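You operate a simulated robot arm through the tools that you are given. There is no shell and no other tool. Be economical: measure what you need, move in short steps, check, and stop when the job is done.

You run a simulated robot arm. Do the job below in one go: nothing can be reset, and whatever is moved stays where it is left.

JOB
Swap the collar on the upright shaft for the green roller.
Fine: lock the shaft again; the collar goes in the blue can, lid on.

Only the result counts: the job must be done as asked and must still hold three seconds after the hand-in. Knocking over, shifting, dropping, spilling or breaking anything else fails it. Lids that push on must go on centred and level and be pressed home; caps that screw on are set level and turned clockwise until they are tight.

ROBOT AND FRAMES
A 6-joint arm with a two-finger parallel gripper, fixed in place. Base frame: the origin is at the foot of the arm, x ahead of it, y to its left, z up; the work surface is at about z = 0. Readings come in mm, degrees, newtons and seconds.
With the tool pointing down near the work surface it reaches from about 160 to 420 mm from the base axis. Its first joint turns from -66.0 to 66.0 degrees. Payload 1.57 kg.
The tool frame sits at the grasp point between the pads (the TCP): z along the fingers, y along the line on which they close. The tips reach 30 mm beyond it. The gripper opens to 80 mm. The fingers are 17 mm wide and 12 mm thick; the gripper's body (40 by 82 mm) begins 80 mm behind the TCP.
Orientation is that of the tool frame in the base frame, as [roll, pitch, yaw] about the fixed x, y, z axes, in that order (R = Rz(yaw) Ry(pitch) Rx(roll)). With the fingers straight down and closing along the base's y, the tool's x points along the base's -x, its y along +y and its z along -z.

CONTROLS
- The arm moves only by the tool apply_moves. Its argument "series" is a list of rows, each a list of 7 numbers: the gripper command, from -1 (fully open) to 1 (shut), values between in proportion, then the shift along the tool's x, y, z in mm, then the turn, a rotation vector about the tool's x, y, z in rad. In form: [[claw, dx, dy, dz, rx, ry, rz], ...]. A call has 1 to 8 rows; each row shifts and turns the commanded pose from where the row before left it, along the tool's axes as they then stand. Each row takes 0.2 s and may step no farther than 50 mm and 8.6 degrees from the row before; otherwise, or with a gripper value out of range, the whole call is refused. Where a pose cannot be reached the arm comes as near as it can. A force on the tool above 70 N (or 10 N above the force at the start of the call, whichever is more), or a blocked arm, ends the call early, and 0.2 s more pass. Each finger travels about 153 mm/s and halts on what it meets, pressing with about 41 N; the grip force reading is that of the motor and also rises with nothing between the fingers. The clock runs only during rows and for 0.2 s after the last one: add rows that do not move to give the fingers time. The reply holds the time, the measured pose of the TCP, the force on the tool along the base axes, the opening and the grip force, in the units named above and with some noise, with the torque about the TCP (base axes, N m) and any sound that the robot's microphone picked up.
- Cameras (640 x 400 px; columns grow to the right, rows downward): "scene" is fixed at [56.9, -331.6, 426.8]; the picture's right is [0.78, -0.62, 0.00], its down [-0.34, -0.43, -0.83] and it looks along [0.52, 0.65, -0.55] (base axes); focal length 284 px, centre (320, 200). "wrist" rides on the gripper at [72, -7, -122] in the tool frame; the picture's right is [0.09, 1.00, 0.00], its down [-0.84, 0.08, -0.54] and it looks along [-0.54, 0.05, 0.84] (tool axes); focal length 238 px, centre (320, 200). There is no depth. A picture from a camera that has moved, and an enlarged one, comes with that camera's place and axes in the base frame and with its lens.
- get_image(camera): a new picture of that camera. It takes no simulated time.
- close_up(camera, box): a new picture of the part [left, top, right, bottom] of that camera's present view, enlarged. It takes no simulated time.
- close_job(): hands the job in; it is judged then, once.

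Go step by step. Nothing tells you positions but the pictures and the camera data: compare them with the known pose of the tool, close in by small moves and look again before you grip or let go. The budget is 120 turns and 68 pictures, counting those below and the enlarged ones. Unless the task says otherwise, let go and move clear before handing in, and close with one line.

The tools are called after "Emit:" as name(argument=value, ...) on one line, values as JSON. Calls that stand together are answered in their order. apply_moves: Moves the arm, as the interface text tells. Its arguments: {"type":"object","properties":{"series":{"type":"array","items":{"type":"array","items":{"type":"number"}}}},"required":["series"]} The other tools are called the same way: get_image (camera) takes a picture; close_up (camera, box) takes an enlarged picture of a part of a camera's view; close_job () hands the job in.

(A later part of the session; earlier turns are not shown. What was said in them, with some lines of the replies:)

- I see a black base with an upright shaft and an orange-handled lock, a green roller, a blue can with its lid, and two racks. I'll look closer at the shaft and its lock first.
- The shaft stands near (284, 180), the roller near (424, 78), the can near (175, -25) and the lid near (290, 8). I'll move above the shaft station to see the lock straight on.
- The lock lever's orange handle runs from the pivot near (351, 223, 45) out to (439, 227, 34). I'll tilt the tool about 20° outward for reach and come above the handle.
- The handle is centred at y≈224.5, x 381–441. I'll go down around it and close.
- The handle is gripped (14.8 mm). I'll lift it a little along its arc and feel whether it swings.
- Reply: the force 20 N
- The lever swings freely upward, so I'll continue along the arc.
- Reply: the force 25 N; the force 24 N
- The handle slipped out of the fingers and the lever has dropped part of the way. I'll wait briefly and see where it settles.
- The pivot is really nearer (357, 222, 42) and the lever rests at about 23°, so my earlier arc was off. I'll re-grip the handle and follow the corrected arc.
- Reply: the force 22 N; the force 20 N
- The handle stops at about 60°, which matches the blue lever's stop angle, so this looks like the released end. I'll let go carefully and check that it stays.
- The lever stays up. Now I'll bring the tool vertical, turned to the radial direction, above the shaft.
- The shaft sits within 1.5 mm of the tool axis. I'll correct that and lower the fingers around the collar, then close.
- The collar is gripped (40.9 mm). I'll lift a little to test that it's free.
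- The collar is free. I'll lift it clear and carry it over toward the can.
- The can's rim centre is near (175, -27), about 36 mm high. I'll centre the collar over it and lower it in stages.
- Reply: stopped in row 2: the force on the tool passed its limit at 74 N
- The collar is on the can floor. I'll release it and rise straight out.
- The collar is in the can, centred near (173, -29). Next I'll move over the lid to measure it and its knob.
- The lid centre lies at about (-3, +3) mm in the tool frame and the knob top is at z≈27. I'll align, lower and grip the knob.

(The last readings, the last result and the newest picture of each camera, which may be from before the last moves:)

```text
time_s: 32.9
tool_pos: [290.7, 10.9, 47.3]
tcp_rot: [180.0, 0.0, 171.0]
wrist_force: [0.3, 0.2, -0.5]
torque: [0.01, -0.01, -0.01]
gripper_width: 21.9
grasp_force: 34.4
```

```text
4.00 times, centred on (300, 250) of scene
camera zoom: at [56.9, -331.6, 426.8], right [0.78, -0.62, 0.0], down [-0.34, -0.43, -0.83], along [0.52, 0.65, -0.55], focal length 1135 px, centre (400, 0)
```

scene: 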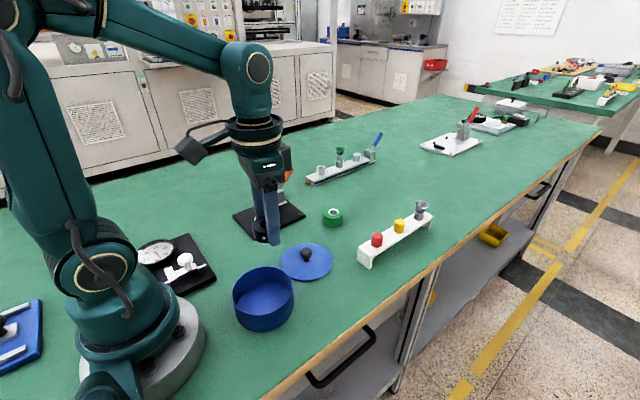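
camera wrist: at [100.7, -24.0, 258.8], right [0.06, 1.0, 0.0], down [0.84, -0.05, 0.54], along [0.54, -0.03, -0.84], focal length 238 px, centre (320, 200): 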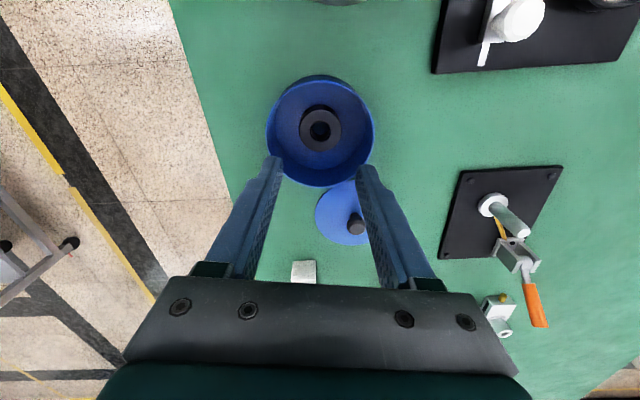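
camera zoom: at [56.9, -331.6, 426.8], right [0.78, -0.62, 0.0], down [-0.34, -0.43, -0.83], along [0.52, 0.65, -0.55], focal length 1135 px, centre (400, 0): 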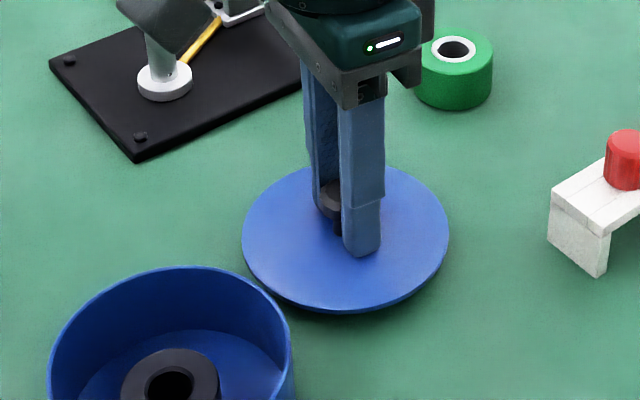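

The lid is held level. I'll raise it and carry it over the can, then compare edges.

Emit:
apply_moves(series=[[1, 0, 0, -32, 0, 0, 0], [1, 0, 0, -31, 0, 0, 0], [1, 36.6, -19.3, 0, 0, 0, 0], [1, 36.6, -19.3, 0, 0, 0, 0], [1, 36.6, -19.3, 0, 0, 0, 0], [1, 0, 0, 0, 0, 0, 0]])

Emit:
close_up(camera="wrist", box=[220, 40, 420, 240])

Emit:
close_up(camera="scene", box=[200, 215, 340, 335])

```text
time_s: 34.3
tool_pos: [172.1, -30.2, 110.1]
tcp_rot: [-180.0, 0.0, 171.0]
wrist_force: [0.0, -0.4, -0.4]
torque: [0.0, -0.03, 0.03]
gripper_width: 22.3
grasp_force: 34.8
```

```text
2.00 times, centred on (320, 140) of wrist
camera zoom: at [98.5, -26.6, 232.5], right [0.06, 1.0, 0.0], down [0.84, -0.05, 0.54], along [0.54, -0.03, -0.84], focal length 477 px, centre (320, 320)
```

zoom: 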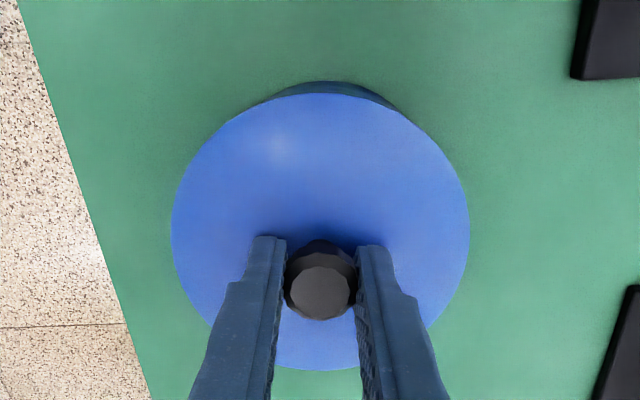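

```text
3.33 times, centred on (270, 275) of scene
camera zoom: at [56.8, -331.6, 426.8], right [0.78, -0.62, 0.0], down [-0.34, -0.43, -0.83], along [0.52, 0.65, -0.55], focal length 946 px, centre (487, -50)
```

zoom: 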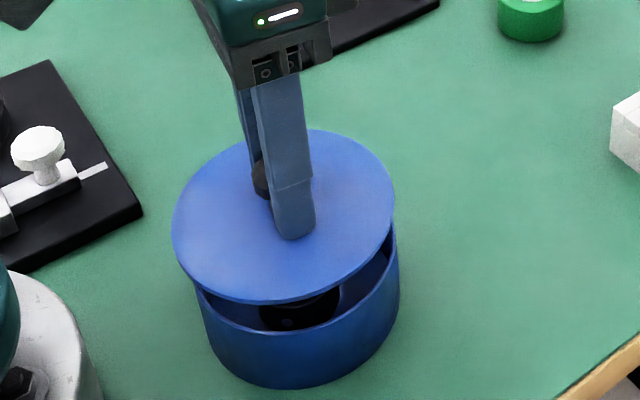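

The lid edge looks a few mm off towards the base, so I'll correct that, come close to the rim and check again.

Emit:
apply_moves(series=[[1, -2.3, 1.6, 0, 0, 0, 0], [1, 0, 0, 20, 0, 0, 0], [1, 0, 0, 9, 0, 0, 0], [1, 0, 0, 0, 0, 0, 0]])

Emit:
close_up(camera="wrist", box=[220, 60, 420, 200])

Emit:
close_up(camera="scene", box=[220, 245, 310, 335])

```text
time_s: 35.3
tool_pos: [174.6, -30.4, 79.7]
tcp_rot: [-180.0, -0.1, 171.0]
wrist_force: [0.3, -0.1, -0.4]
torque: [0.03, 0.05, 0.03]
gripper_width: 22.2
grasp_force: 35.1
```

```text
2.86 times, centred on (320, 130) of wrist
camera zoom: at [102.4, -25.2, 203.3], right [0.06, 1.0, 0.0], down [0.84, -0.05, 0.54], along [0.54, -0.03, -0.84], focal length 681 px, centre (320, 400)
```

zoom: 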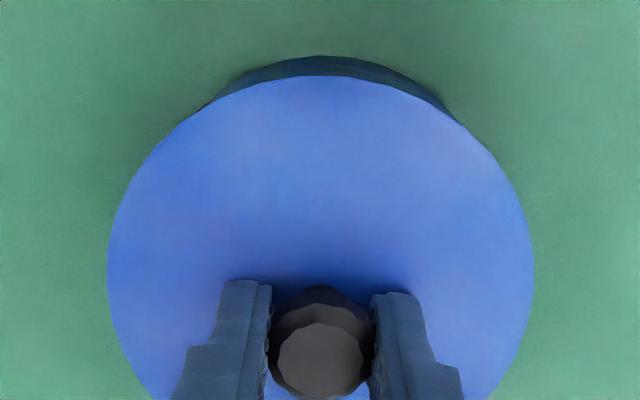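

```text
4.44 times, centred on (265, 290) of scene
camera zoom: at [56.9, -331.6, 426.8], right [0.78, -0.62, 0.0], down [-0.34, -0.43, -0.83], along [0.52, 0.65, -0.55], focal length 1261 px, centre (564, -200)
```

zoom: 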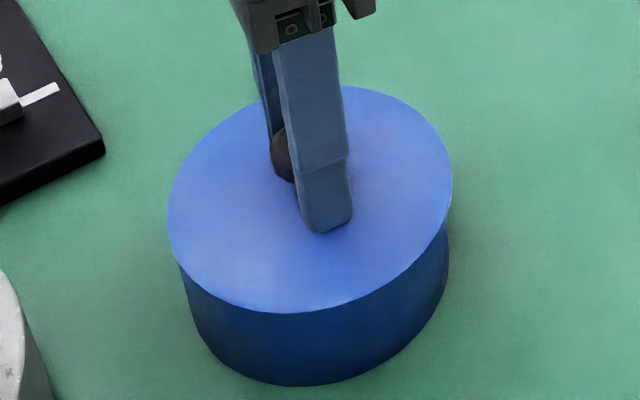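

Now it's within about 1 mm. I'll trim slightly and lower gently until it touches.

Emit:
apply_moves(series=[[1, 0, -0.9, 0, 0, 0, 0], [1, 0, 0, 1.5, 0, 0, 0], [1, 0, 0, 1.5, 0, 0, 0], [1, 0, 0, 0, 0, 0, 0]])

Emit:
apply_moves(series=[[1, 0, 0, 1.5, 0, 0, 0], [1, 0, 0, 0, 0, 0, 0]])

```text
time_s: 36.1
tool_pos: [175.3, -30.0, 77.7]
tcp_rot: [180.0, 0.1, 171.0]
wrist_force: [-3.4, 0.5, 10.0]
torque: [0.03, -0.11, -0.01]
gripper_width: 22.3
grasp_force: 34.9
stopped in row 4: the force on the tool passed its limit at 76 N (the readings are from after the stop); the commanded pose is now the measured one
```

```text
time_s: 36.5
tool_pos: [176.6, -30.2, 79.3]
tcp_rot: [180.0, 0.1, 171.1]
wrist_force: [-3.7, 0.8, 12.0]
torque: [0.08, -0.11, 0.0]
gripper_width: 22.4
grasp_force: 35.1
stopped in row 2: the force on the tool passed its limit at 84 N (the readings are from after the stop); the commanded pose is now the measured one
```

Emit:
close_up(camera="scene", box=[220, 245, 310, 335])

Emit:
close_up(camera="wrist", box=[220, 60, 420, 200])

```text
4.44 times, centred on (265, 290) of scene
camera zoom: at [56.8, -331.6, 426.8], right [0.78, -0.62, 0.0], down [-0.34, -0.43, -0.83], along [0.52, 0.65, -0.55], focal length 1261 px, centre (564, -200)
```

zoom: 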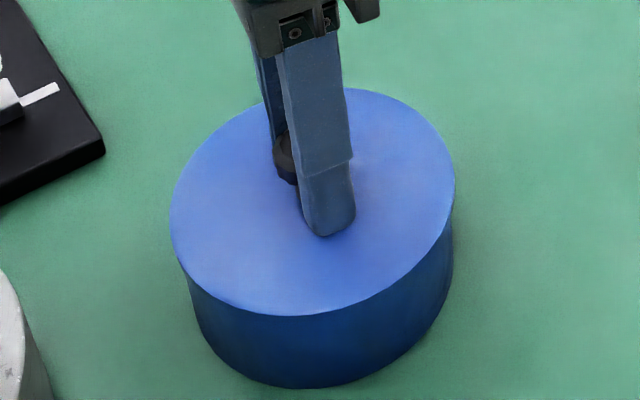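

```text
2.86 times, centred on (320, 130) of wrist
camera zoom: at [103.0, -26.1, 202.0], right [0.06, 1.0, 0.0], down [0.84, -0.05, 0.54], along [0.54, -0.03, -0.84], focal length 681 px, centre (320, 400)
```

zoom: 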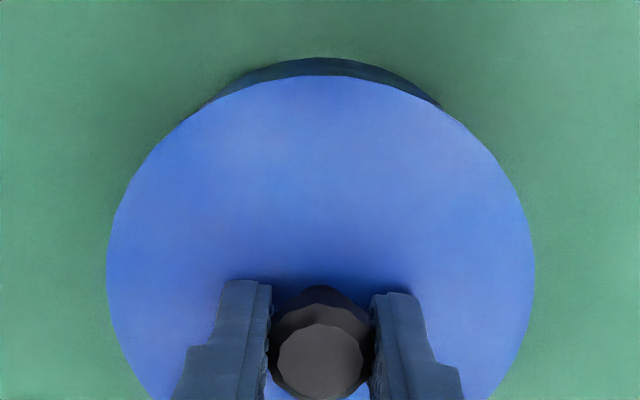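

The lid is resting on the rim. I'll release the knob, rise, and check whether it's level and centred before pressing.

Emit:
apply_moves(series=[[0.2, 0, 0, 0, 0, 0, 0], [0, 0, 0, 0, 0, 0, 0], [0, 0, 0, -40, 0, 0, 0], [0, 0, 0, -30, 0, 0, 0], [1, 0, 0, 0, 0, 0, 0], [1, 0, 0, 0, 0, 0, 0]])

Emit:
close_up(camera="scene", box=[220, 245, 310, 335])

Emit:
close_up(camera="wrist", box=[230, 50, 410, 200])

```text
time_s: 38.0
tool_pos: [174.0, -30.0, 149.1]
tcp_rot: [180.0, 0.0, 171.0]
wrist_force: [-0.1, 0.8, -0.3]
torque: [0.02, 0.0, 0.0]
gripper_width: 0.0
grasp_force: 21.2
heard: snap
```

```text
4.44 times, centred on (265, 290) of scene
camera zoom: at [56.8, -331.6, 426.8], right [0.78, -0.62, 0.0], down [-0.34, -0.43, -0.83], along [0.52, 0.65, -0.55], focal length 1261 px, centre (564, -200)
```

zoom: 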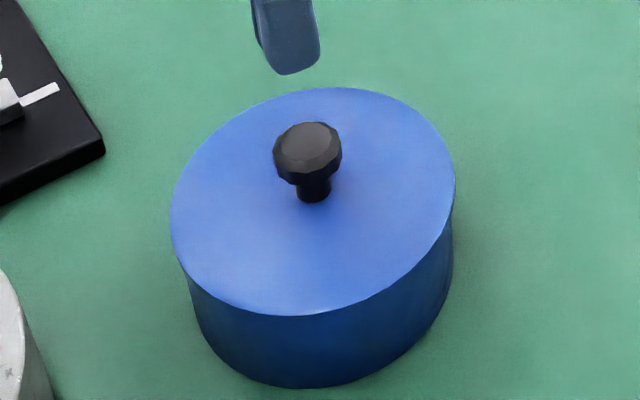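

```text
2.67 times, centred on (320, 125) of wrist
camera zoom: at [101.9, -26.0, 271.6], right [0.06, 1.0, 0.0], down [0.84, -0.05, 0.54], along [0.54, -0.03, -0.84], focal length 636 px, centre (320, 400)
```

zoom: 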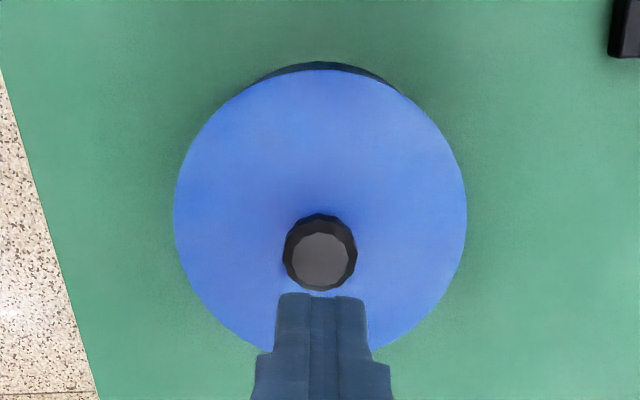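

A snap was heard and the lid sits level. To be sure it's home, I'll press on the knob's top with the closed fingertips.

Emit:
apply_moves(series=[[1, 0, 0, 40, 0, 0, 0], [1, 0, 0, 9, 0, 0, 0], [1, 0, 0, 2, 0, 0, 0], [1, 0, 0, 1, 0, 0, 0], [1, 0, 0, 1, 0, 0, 0], [1, 0, 0, 0, 0, 0, 0]])

```text
time_s: 38.5
tool_pos: [174.0, -30.1, 104.3]
tcp_rot: [-179.9, 0.1, 171.1]
wrist_force: [-6.5, 3.4, 21.0]
torque: [0.16, 0.14, 0.02]
gripper_width: 0.1
grasp_force: 21.2
stopped in row 2: the force on the tool passed its limit at 120 N (the readings are from after the stop); the commanded pose is now the measured one
```

Emit:
apply_moves(series=[[1, 0, 0, -40, 0, 0, 0], [1, 0, 0, -20, 0, 0, 0], [1, 0, 0, 0, 0, 0, 0]])

Emit:
close_up(camera="scene", box=[220, 245, 310, 335])

```text
time_s: 39.4
tool_pos: [173.4, -30.3, 165.3]
tcp_rot: [179.9, 0.0, 171.1]
wrist_force: [0.3, -0.7, 0.8]
torque: [-0.04, -0.01, 0.0]
gripper_width: 0.0
grasp_force: 21.9
```

```text
4.44 times, centred on (265, 290) of scene
camera zoom: at [56.8, -331.6, 426.8], right [0.78, -0.62, 0.0], down [-0.34, -0.43, -0.83], along [0.52, 0.65, -0.55], focal length 1261 px, centre (564, -200)
```

zoom: 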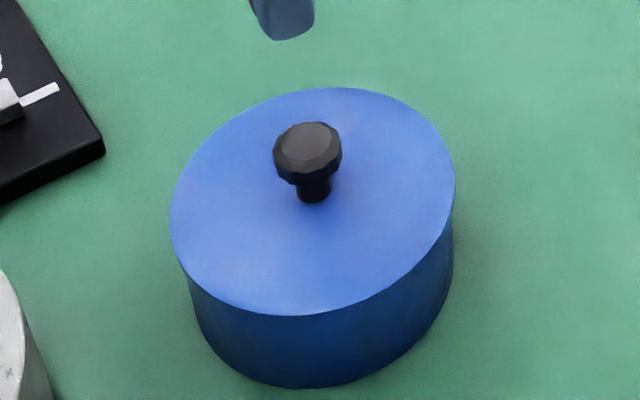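

The lid hasn't moved and is home. Now on to the green roller.

Emit:
apply_moves(series=[[-0.5, -35.9, 25.5, 0, 0, 0, 0], [-0.5, -35.9, 25.5, 0, 0, 0, 0], [-0.5, -35.9, 25.5, 0, 0, 0, 0], [-0.5, -35.9, 25.5, 0, 0, 0, -0.113], [-0.5, -33, 25.5, 0, 0, 0, -0.113], [-0.5, 0, 0, 0, 0, 0, -0.113], [-0.5, 0, 0, 0, 0, 0, 0]])

Emit:
get_image(camera="wrist")

```text
time_s: 41.0
tool_pos: [366.2, 71.6, 164.3]
tcp_rot: [-180.0, -0.1, -169.4]
wrist_force: [-0.7, 0.3, 0.1]
torque: [-0.01, 0.0, 0.01]
gripper_width: 59.7
grasp_force: 0.0
```

```text
16 pictures are left
camera wrist: at [296.1, 51.5, 287.8], right [-0.27, 0.96, 0.0], down [0.81, 0.23, 0.54], along [0.52, 0.15, -0.84], focal length 238 px, centre (320, 200)
```

wrist: 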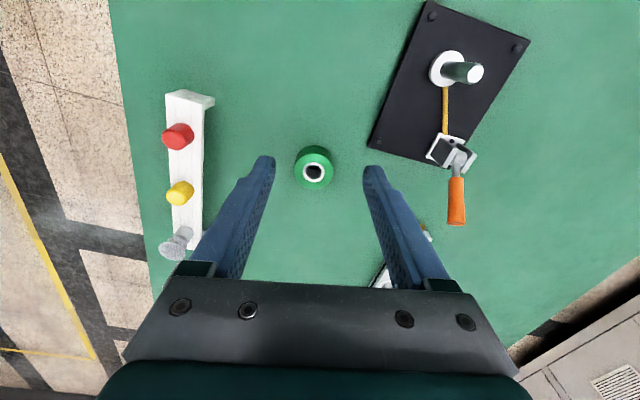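

Emit:
apply_moves(series=[[-0.5, -28, -1.4, 0, 0, 0, 0], [-0.5, -27.8, -1.3, 30, 0, 0, 0], [-0.5, 0, 0, 34, 0, 0, 0], [-0.5, 0, 0, 0, 0, 0, 0]])

Emit:
close_up(camera="wrist", box=[240, 80, 400, 200])

```text
time_s: 42.0
tool_pos: [395.6, 74.0, 91.3]
tcp_rot: [179.9, 0.0, -169.5]
wrist_force: [-0.4, 0.2, 0.6]
torque: [0.02, -0.04, 0.0]
gripper_width: 60.4
grasp_force: 0.1
out of reach, approached as far as the arm can: row 1, 2
```

```text
3.33 times, centred on (320, 140) of wrist
camera zoom: at [326.0, 53.2, 213.8], right [-0.27, 0.96, 0.0], down [0.81, 0.23, 0.54], along [0.52, 0.15, -0.84], focal length 794 px, centre (320, 400)
```

zoom: 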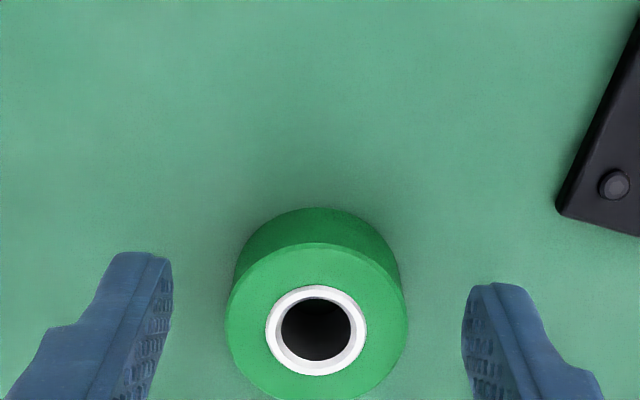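

Emit:
apply_moves(series=[[-0.5, 0, 0.9, 28, 0, 0, 0], [-0.5, -13, 0, 0, 0, 0, 0], [-0.5, -13, 0, 0, 0, 0, 0], [-0.5, 0, 0, 14, 0, 0, 0], [-0.5, 0, 0, 0, 0, 0, 0]])

```text
time_s: 43.1
tool_pos: [411.9, 76.6, 47.3]
tcp_rot: [-180.0, 0.0, -169.5]
wrist_force: [-0.1, -0.1, 0.0]
torque: [-0.03, 0.0, -0.01]
gripper_width: 60.0
grasp_force: 0.0
out of reach, approached as far as the arm can: row 3
```

Vertical reach ends about 10 mm short, so I'll tilt 6° outward and keep that tilt through the placement. That way the roller itself stays upright.

Emit:
apply_moves(series=[[-0.5, 0, 0, 0, 0, -0.105, 0], [-0.5, -8.2, 0, 1, 0, 0, 0], [-0.5, 0, 0, 12.2, 0, 0, 0], [-0.5, 0, 0, 0, 0, 0, 0]])

Emit:
close_up(camera="wrist", box=[240, 90, 400, 200])

```text
time_s: 44.1
tool_pos: [419.8, 77.3, 35.8]
tcp_rot: [-180.0, 6.0, -169.6]
wrist_force: [0.1, 0.3, 0.3]
torque: [-0.02, 0.0, -0.05]
gripper_width: 60.2
grasp_force: 0.0
```

```text
3.64 times, centred on (320, 145) of wrist
camera zoom: at [338.4, 55.6, 150.5], right [-0.27, 0.96, -0.01], down [0.75, 0.22, 0.63], along [0.6, 0.16, -0.78], focal length 867 px, centre (320, 400)
```

zoom: 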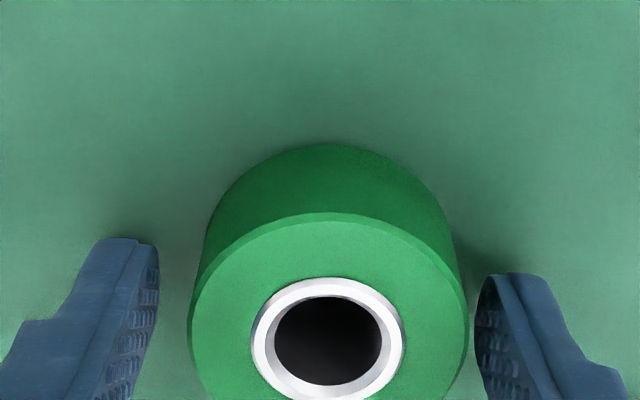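

Emit:
apply_moves(series=[[-0.5, 0, 1.2, 1, 0, 0, 0], [0, 0, 0, 0, 0, 0, 0], [1, 0, 0, 0, 0, 0, 0], [1, 0, 0, 0, 0, 0, 0], [1, 0, 0, -10, 0, 0, 0], [1, 0, 0, 0, 0, 0, 0]])

Emit:
close_up(camera="wrist", box=[240, 90, 400, 200])

```text
time_s: 45.5
tool_pos: [418.7, 80.0, 43.0]
tcp_rot: [-179.9, 6.0, -169.4]
wrist_force: [0.0, -0.6, -1.1]
torque: [0.02, -0.03, 0.0]
gripper_width: 46.0
grasp_force: 40.7
```

```text
3.64 times, centred on (320, 145) of wrist
camera zoom: at [337.5, 56.8, 159.8], right [-0.27, 0.96, -0.01], down [0.75, 0.22, 0.63], along [0.6, 0.16, -0.78], focal length 867 px, centre (320, 400)
```

zoom: 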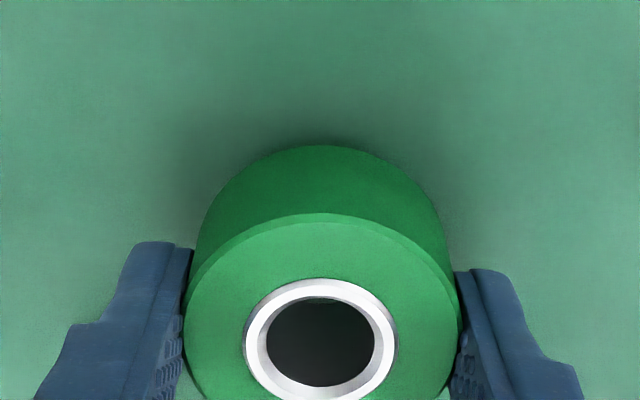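

The roller is held upright, with its axis within 0.5 mm of the tool centre. I'll carry it inward and up, then turn to the shaft's radial direction.

Emit:
apply_moves(series=[[1, 42.7, 0, -24.6, 0, 0, 0], [1, 42.7, 0, -24.6, 0, 0, 0], [1, -3.2, 0, -29.8, 0, 0, 0], [1, -3.2, 0, -29.8, 0, 0, 0], [1, 0, 0, 0, -0.013, 0, -0.1238], [1, 0, 0, 0, -0.013, 0, -0.1238], [1, 0, 0, 0, -0.013, 0, -0.1238], [1, 0, 0, 0, 0, 0, 0]])

```text
time_s: 47.4
tool_pos: [331.2, 62.5, 145.3]
tcp_rot: [180.0, 5.9, -148.0]
wrist_force: [0.2, 0.1, -1.1]
torque: [0.01, -0.01, 0.0]
gripper_width: 46.4
grasp_force: 41.3
```

Emit:
apply_moves(series=[[1, -15.4, 31.5, 1.6, 0, 0, 0], [1, -15.4, 31.5, 1.6, 0, 0, 0], [1, -15.4, 31.4, 1.6, 0, 0, 0], [1, -15.4, 31.4, 1.6, 0, 0, 0], [1, 0, 0, 0, 0, 0, 0]])

Emit:
close_up(camera="wrist", box=[240, 60, 400, 190])

```text
time_s: 48.5
tool_pos: [316.8, 202.8, 144.6]
tcp_rot: [-180.0, 6.0, -148.2]
wrist_force: [0.1, 0.8, -0.6]
torque: [0.0, -0.01, 0.0]
gripper_width: 46.0
grasp_force: 40.6
```

```text
3.08 times, centred on (320, 125) of wrist
camera zoom: at [248.8, 152.3, 259.5], right [-0.6, 0.8, -0.01], down [0.62, 0.48, 0.63], along [0.5, 0.37, -0.78], focal length 733 px, centre (320, 431)
```

zoom: 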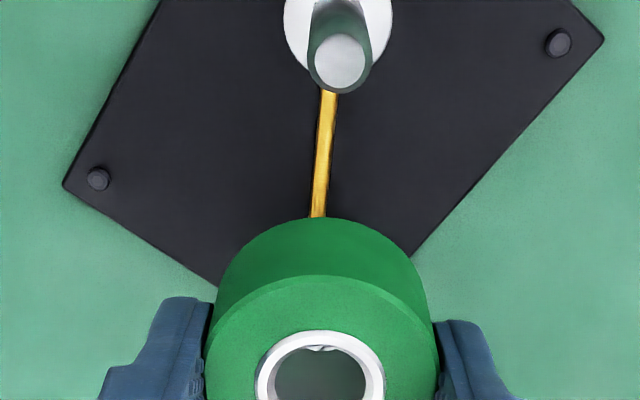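

The shaft axis comes out about 43 mm inward of the tool. I'll move there, lower to just above the shaft's top and check.

Emit:
apply_moves(series=[[1, 43, -0.4, -4.5, 0, 0, 0], [1, 3.9, 0, 36.8, 0, 0, 0], [1, 0, 0, 0, 0, 0, 0]])

Emit:
close_up(camera="scene", box=[225, 150, 315, 240])

Emit:
close_up(camera="wrist", box=[260, 90, 380, 200])

```text
time_s: 49.4
tool_pos: [280.0, 180.3, 106.8]
tcp_rot: [179.9, 5.9, -148.1]
wrist_force: [0.3, -0.3, -1.1]
torque: [0.0, 0.0, -0.02]
gripper_width: 46.1
grasp_force: 40.7
```

```text
4.44 times, centred on (270, 195) of scene
camera zoom: at [56.8, -331.6, 426.8], right [0.78, -0.62, 0.0], down [-0.34, -0.43, -0.83], along [0.52, 0.65, -0.55], focal length 1261 px, centre (542, 222)
```

zoom: 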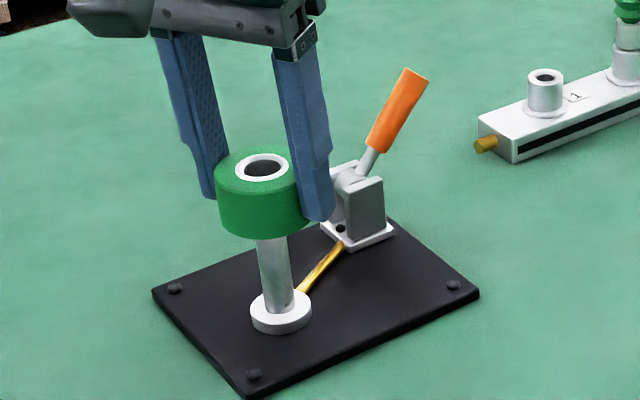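

```text
3.64 times, centred on (320, 145) of wrist
camera zoom: at [212.0, 129.0, 222.5], right [-0.6, 0.8, -0.01], down [0.62, 0.48, 0.63], along [0.5, 0.37, -0.78], focal length 867 px, centre (320, 400)
```

zoom: 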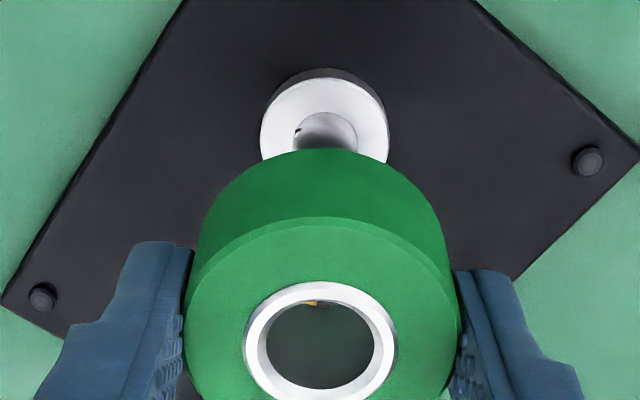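

The flange and roller line up within about 0.5 mm. I'll lower in small steps and watch the force.

Emit:
apply_moves(series=[[1, 0.3, -0.3, 3, 0, 0, 0], [1, 0.3, 0, 3, 0, 0, 0], [1, 0.2, 0, 2, 0, 0, 0], [1, 0.2, 0, 2, 0, 0, 0], [1, 0.2, 0, 2, 0, 0, 0], [1, 0, 0, 0, 0, 0, 0]])

```text
time_s: 50.8
tool_pos: [281.3, 179.1, 95.7]
tcp_rot: [-180.0, 6.0, -148.1]
wrist_force: [-1.9, 1.0, 0.7]
torque: [0.02, -0.02, 0.01]
gripper_width: 46.3
grasp_force: 41.1
```

Emit:
apply_moves(series=[[1, 0.2, 0, 2, 0, 0, 0], [1, 0.2, 0, 2, 0, 0, 0], [1, 0.2, 0, 2, 0, 0, 0], [1, 0.2, 0, 2, 0, 0, 0], [1, 0, 0, 0, 0, 0, 0]])

Emit:
close_up(camera="wrist", box=[260, 90, 380, 200])

```text
time_s: 52.0
tool_pos: [280.4, 178.1, 88.4]
tcp_rot: [180.0, 5.9, -148.1]
wrist_force: [-8.1, 2.0, 0.9]
torque: [0.04, 0.19, 0.02]
gripper_width: 46.0
grasp_force: 41.5
```

```text
3.64 times, centred on (320, 145) of wrist
camera zoom: at [212.7, 128.2, 202.7], right [-0.6, 0.8, -0.01], down [0.62, 0.48, 0.63], along [0.5, 0.37, -0.78], focal length 867 px, centre (320, 400)
```

zoom: 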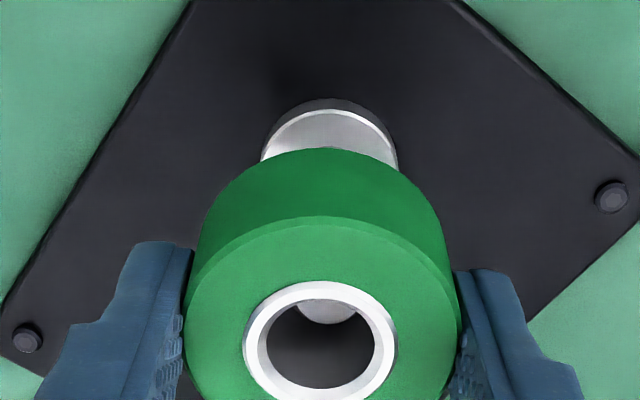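

The shaft is inside the bore. The side force says to shift slightly inward and to +y, so I'll adjust and carry on down.

Emit:
apply_moves(series=[[1, 0.8, 0.8, 0, 0, 0, 0], [1, 0.2, 0, 2, 0, 0, 0], [1, 0.2, 0, 2, 0, 0, 0], [1, 0, 0, 0, 0, 0, 0]])

```text
time_s: 53.0
tool_pos: [279.9, 179.9, 84.1]
tcp_rot: [-180.0, 6.0, -148.1]
wrist_force: [0.4, 0.6, -1.7]
torque: [-0.04, -0.03, -0.03]
gripper_width: 46.3
grasp_force: 40.7
```

Emit:
apply_moves(series=[[1, 0.4, 0, 4, 0, 0, 0], [1, 0.4, 0, 4, 0, 0, 0], [1, 0.4, 0, 4, 0, 0, 0], [1, 0.4, 0, 4, 0, 0, 0], [1, 0.4, 0, 4, 0, 0, 0], [1, 0.4, 0, 4, 0, 0, 0], [1, 0, 0, 0, 0, 0, 0]])

```text
time_s: 54.5
tool_pos: [280.6, 178.9, 59.2]
tcp_rot: [179.9, 5.9, -148.1]
wrist_force: [-0.9, 0.8, -1.4]
torque: [0.01, -0.03, -0.01]
gripper_width: 46.5
grasp_force: 40.4
```

Emit:
apply_moves(series=[[1, 0.3, 0, 3, 0, 0, 0], [1, 0.2, 0, 2, 0, 0, 0], [1, 0, 0, 0, 0, 0, 0]])

Emit:
apply_moves(series=[[1, 0.1, 0, 1.2, 0, 0, 0], [1, 0, 0, 0, 0, 0, 0]])

Emit:
apply_moves(series=[[1, 0.1, 0, 1.2, 0, 0, 0], [1, 0, 0, 0, 0, 0, 0]])

Emit:
close_up(camera="scene", box=[225, 150, 315, 240])

```text
time_s: 55.4
tool_pos: [279.9, 178.6, 54.2]
tcp_rot: [-179.9, 6.0, -148.0]
wrist_force: [1.5, -2.5, 2.5]
torque: [-0.08, -0.06, 0.06]
gripper_width: 46.5
grasp_force: 40.4
```

```text
time_s: 56.0
tool_pos: [280.8, 179.9, 52.5]
tcp_rot: [-180.0, 6.0, -148.1]
wrist_force: [2.1, -3.6, 1.9]
torque: [-0.13, -0.06, 0.02]
gripper_width: 46.5
grasp_force: 41.2
```

```text
time_s: 56.5
tool_pos: [279.6, 178.7, 53.0]
tcp_rot: [-180.0, 6.0, -148.1]
wrist_force: [1.8, -2.8, 3.0]
torque: [-0.05, -0.1, 0.03]
gripper_width: 46.1
grasp_force: 40.8
```

```text
4.44 times, centred on (270, 195) of scene
camera zoom: at [56.8, -331.6, 426.8], right [0.78, -0.62, 0.0], down [-0.34, -0.43, -0.83], along [0.52, 0.65, -0.55], focal length 1261 px, centre (542, 222)
```

zoom: 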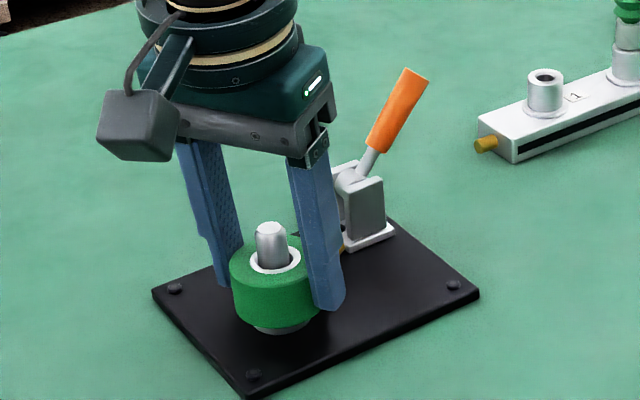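

Emit:
apply_moves(series=[[1, 0.15, 0, 1.5, 0, 0, 0], [1, 0, 0, 0, 0, 0, 0]])

```text
time_s: 57.1
tool_pos: [280.7, 179.0, 51.3]
tcp_rot: [-180.0, 6.0, -148.0]
wrist_force: [-1.1, -2.7, 7.2]
torque: [-0.04, -0.03, 0.06]
gripper_width: 46.4
grasp_force: 41.5
```

It's seated on the flange at the expected height. I'll release, rise clear and check.

Emit:
apply_moves(series=[[0, 0, 0, 0, 0, 0, 0], [-0.45, 0, 0, 0, 0, 0, 0], [-0.45, 0, 0, 0, 0, 0, 0], [-0.45, -3.1, 0, -29.8, 0, 0, 0], [-0.45, -4.2, 0, -39.8, 0, 0, 0], [-0.45, -4.2, 0, -39.8, 0, 0, 0], [-0.45, 0, 0, 0, 0, 0, 0]])

Emit:
close_up(camera="scene", box=[225, 150, 315, 240])

```text
time_s: 58.8
tool_pos: [280.9, 178.2, 161.7]
tcp_rot: [-179.9, 6.0, -148.1]
wrist_force: [-0.9, -0.1, -0.4]
torque: [0.02, 0.02, 0.01]
gripper_width: 57.9
grasp_force: 0.1
```

```text
4.44 times, centred on (270, 195) of scene
camera zoom: at [56.8, -331.6, 426.8], right [0.78, -0.62, 0.0], down [-0.34, -0.43, -0.83], along [0.52, 0.65, -0.55], focal length 1261 px, centre (542, 222)
```

zoom: 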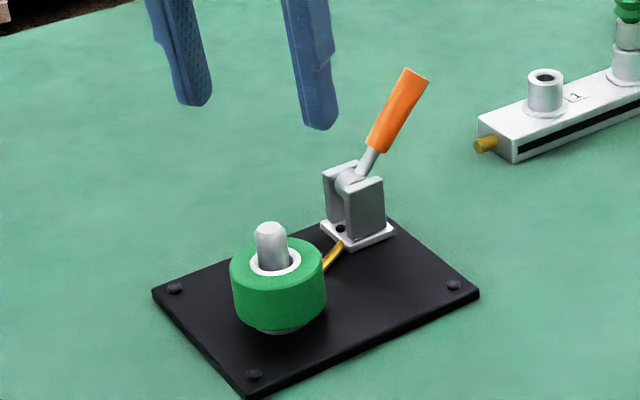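

The roller sits well on the shaft. Now I'll reorient with the fingers closed so I can push the lever back down to its locked position.

Emit:
apply_moves(series=[[1, 0, 0, 0, 0.0146, 0, 0.1389], [1, 0, 0, 0, 0.0146, 0, 0.1389], [1, 0, 0, 0, 0.0146, 0, 0.1389], [1, 0, 0, 0, 0.0146, 0, 0.1389], [1, 0, 0, 0, 0, -0.122, 0], [1, 0, 0, 0, 0, -0.122, 0], [1, 0, 0, 0, 0, 0, 0]])

```text
time_s: 60.4
tool_pos: [280.4, 179.1, 160.9]
tcp_rot: [180.0, 20.1, 180.0]
wrist_force: [0.3, -0.2, -0.1]
torque: [-0.01, 0.0, -0.02]
gripper_width: 0.1
grasp_force: 21.1
```

Emit:
apply_moves(series=[[1, -32.3, 22.7, 26.6, 0, 0, 0], [1, -32.4, 22.7, 26.7, 0, 0, 0], [1, 0, 0, 0, 0, 0, 0]])

Emit:
close_up(camera="scene", box=[235, 140, 335, 230])

```text
time_s: 61.1
tool_pos: [358.3, 222.9, 131.4]
tcp_rot: [-179.8, 19.9, 179.9]
wrist_force: [0.7, 1.2, 0.1]
torque: [-0.01, 0.01, 0.0]
gripper_width: 0.0
grasp_force: 20.7
```

```text
4.44 times, centred on (285, 185) of scene
camera zoom: at [56.9, -331.6, 426.8], right [0.78, -0.62, 0.0], down [-0.34, -0.43, -0.83], along [0.52, 0.65, -0.55], focal length 1261 px, centre (476, 267)
```

zoom: 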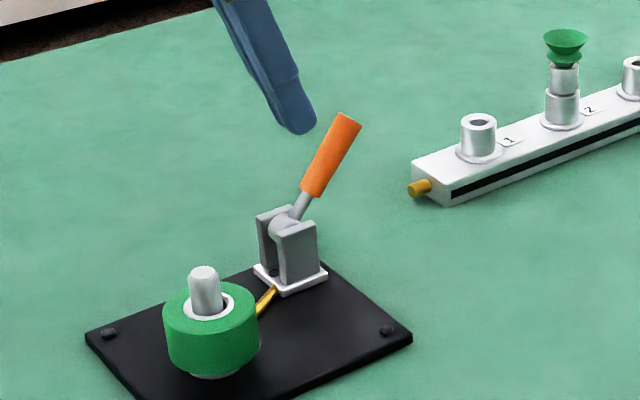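

Emit:
apply_moves(series=[[1, -15.2, 1.5, 14.7, 0, 0, 0], [1, -8.4, 0, 13.5, 0, 0, 0], [1, -4.7, 0, 15.2, 0, 0, 0], [1, -0.7, 0, 12.6, 0, 0, 0], [1, 0, 0, 0, 0, 0, 0]])

Emit:
close_up(camera="scene", box=[235, 140, 335, 230])

```text
time_s: 62.4
tool_pos: [406.3, 226.9, 90.2]
tcp_rot: [179.9, 19.9, 179.8]
wrist_force: [-1.5, -0.7, -0.4]
torque: [0.0, 0.03, -0.02]
gripper_width: 0.2
grasp_force: 21.0
```

```text
4.44 times, centred on (285, 185) of scene
camera zoom: at [56.9, -331.6, 426.8], right [0.78, -0.62, 0.0], down [-0.34, -0.43, -0.83], along [0.52, 0.65, -0.55], focal length 1261 px, centre (476, 267)
```

zoom: 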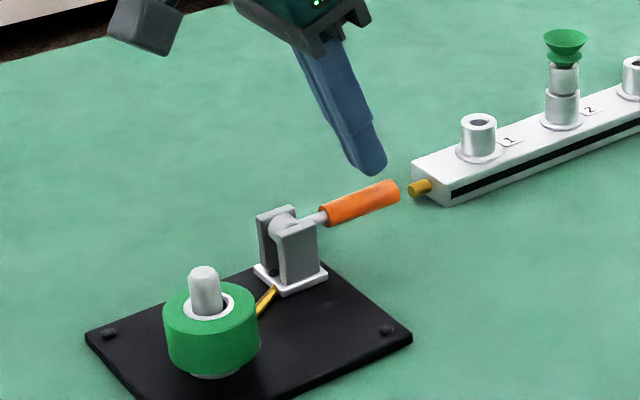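

The lever is back near its original angle. I'll press down on the handle to make sure it's fully locked.

Emit:
apply_moves(series=[[1, 0.9, 0, 8.5, 0, 0, 0], [1, 1.5, 0, 4, 0, 0, 0], [1, 0.7, 0, 2, 0, 0, 0], [1, 0.7, 0, 2, 0, 0, 0], [1, 0, 0, 0, 0, 0, 0]])

```text
time_s: 63.5
tool_pos: [409.5, 226.9, 77.6]
tcp_rot: [179.7, 20.7, 179.8]
wrist_force: [-12.8, -8.9, 54.9]
torque: [-0.33, 0.29, 0.21]
gripper_width: 0.0
grasp_force: 21.7
```

The lever is against a firm stop at 55 N. I'll back off and check everything.

Emit:
apply_moves(series=[[1, 0, 0, -20, 0, 0, 0], [1, 0, 0, -40, 0, 0, 0], [1, 30, 0, -30, 0, 0, 0], [1, 30, 0, -30, 0, 0, 0], [1, 0, 0, 0, 0, 0, 0]])

Emit:
close_up(camera="scene", box=[225, 165, 355, 246])

Emit:
get_image(camera="scene")

```text
time_s: 64.8
tool_pos: [311.0, 225.7, 164.7]
tcp_rot: [-179.9, 20.0, 179.8]
wrist_force: [0.4, 0.2, -0.7]
torque: [0.0, 0.02, 0.02]
gripper_width: 0.2
grasp_force: 21.4
```

```text
4.92 times, centred on (290, 206) of scene
camera zoom: at [56.8, -331.6, 426.8], right [0.78, -0.62, 0.0], down [-0.34, -0.43, -0.83], along [0.52, 0.65, -0.55], focal length 1397 px, centre (468, 173)
```

zoom: 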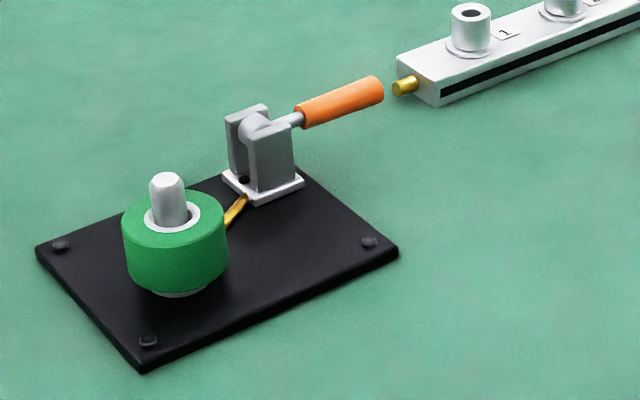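

```text
3 pictures are left
```

scene: 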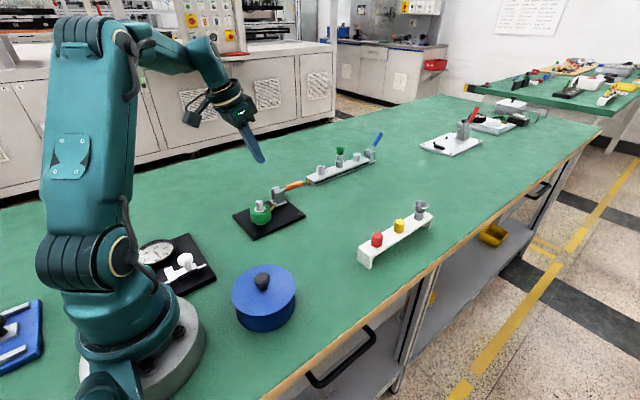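

The lever is at the same angle as at the start, the roller is seated on the shaft, and the collar is in the can with the lid on. The arm is clear, so I'm handing in.

Emit:
close_job()

```text
The job is handed in.
```

I swapped the collar for the green roller on the shaft, pushed the lever back to its locked angle, and left the collar in the blue can with the lid snapped on; the can slid about 1.5 mm while I set the lid.
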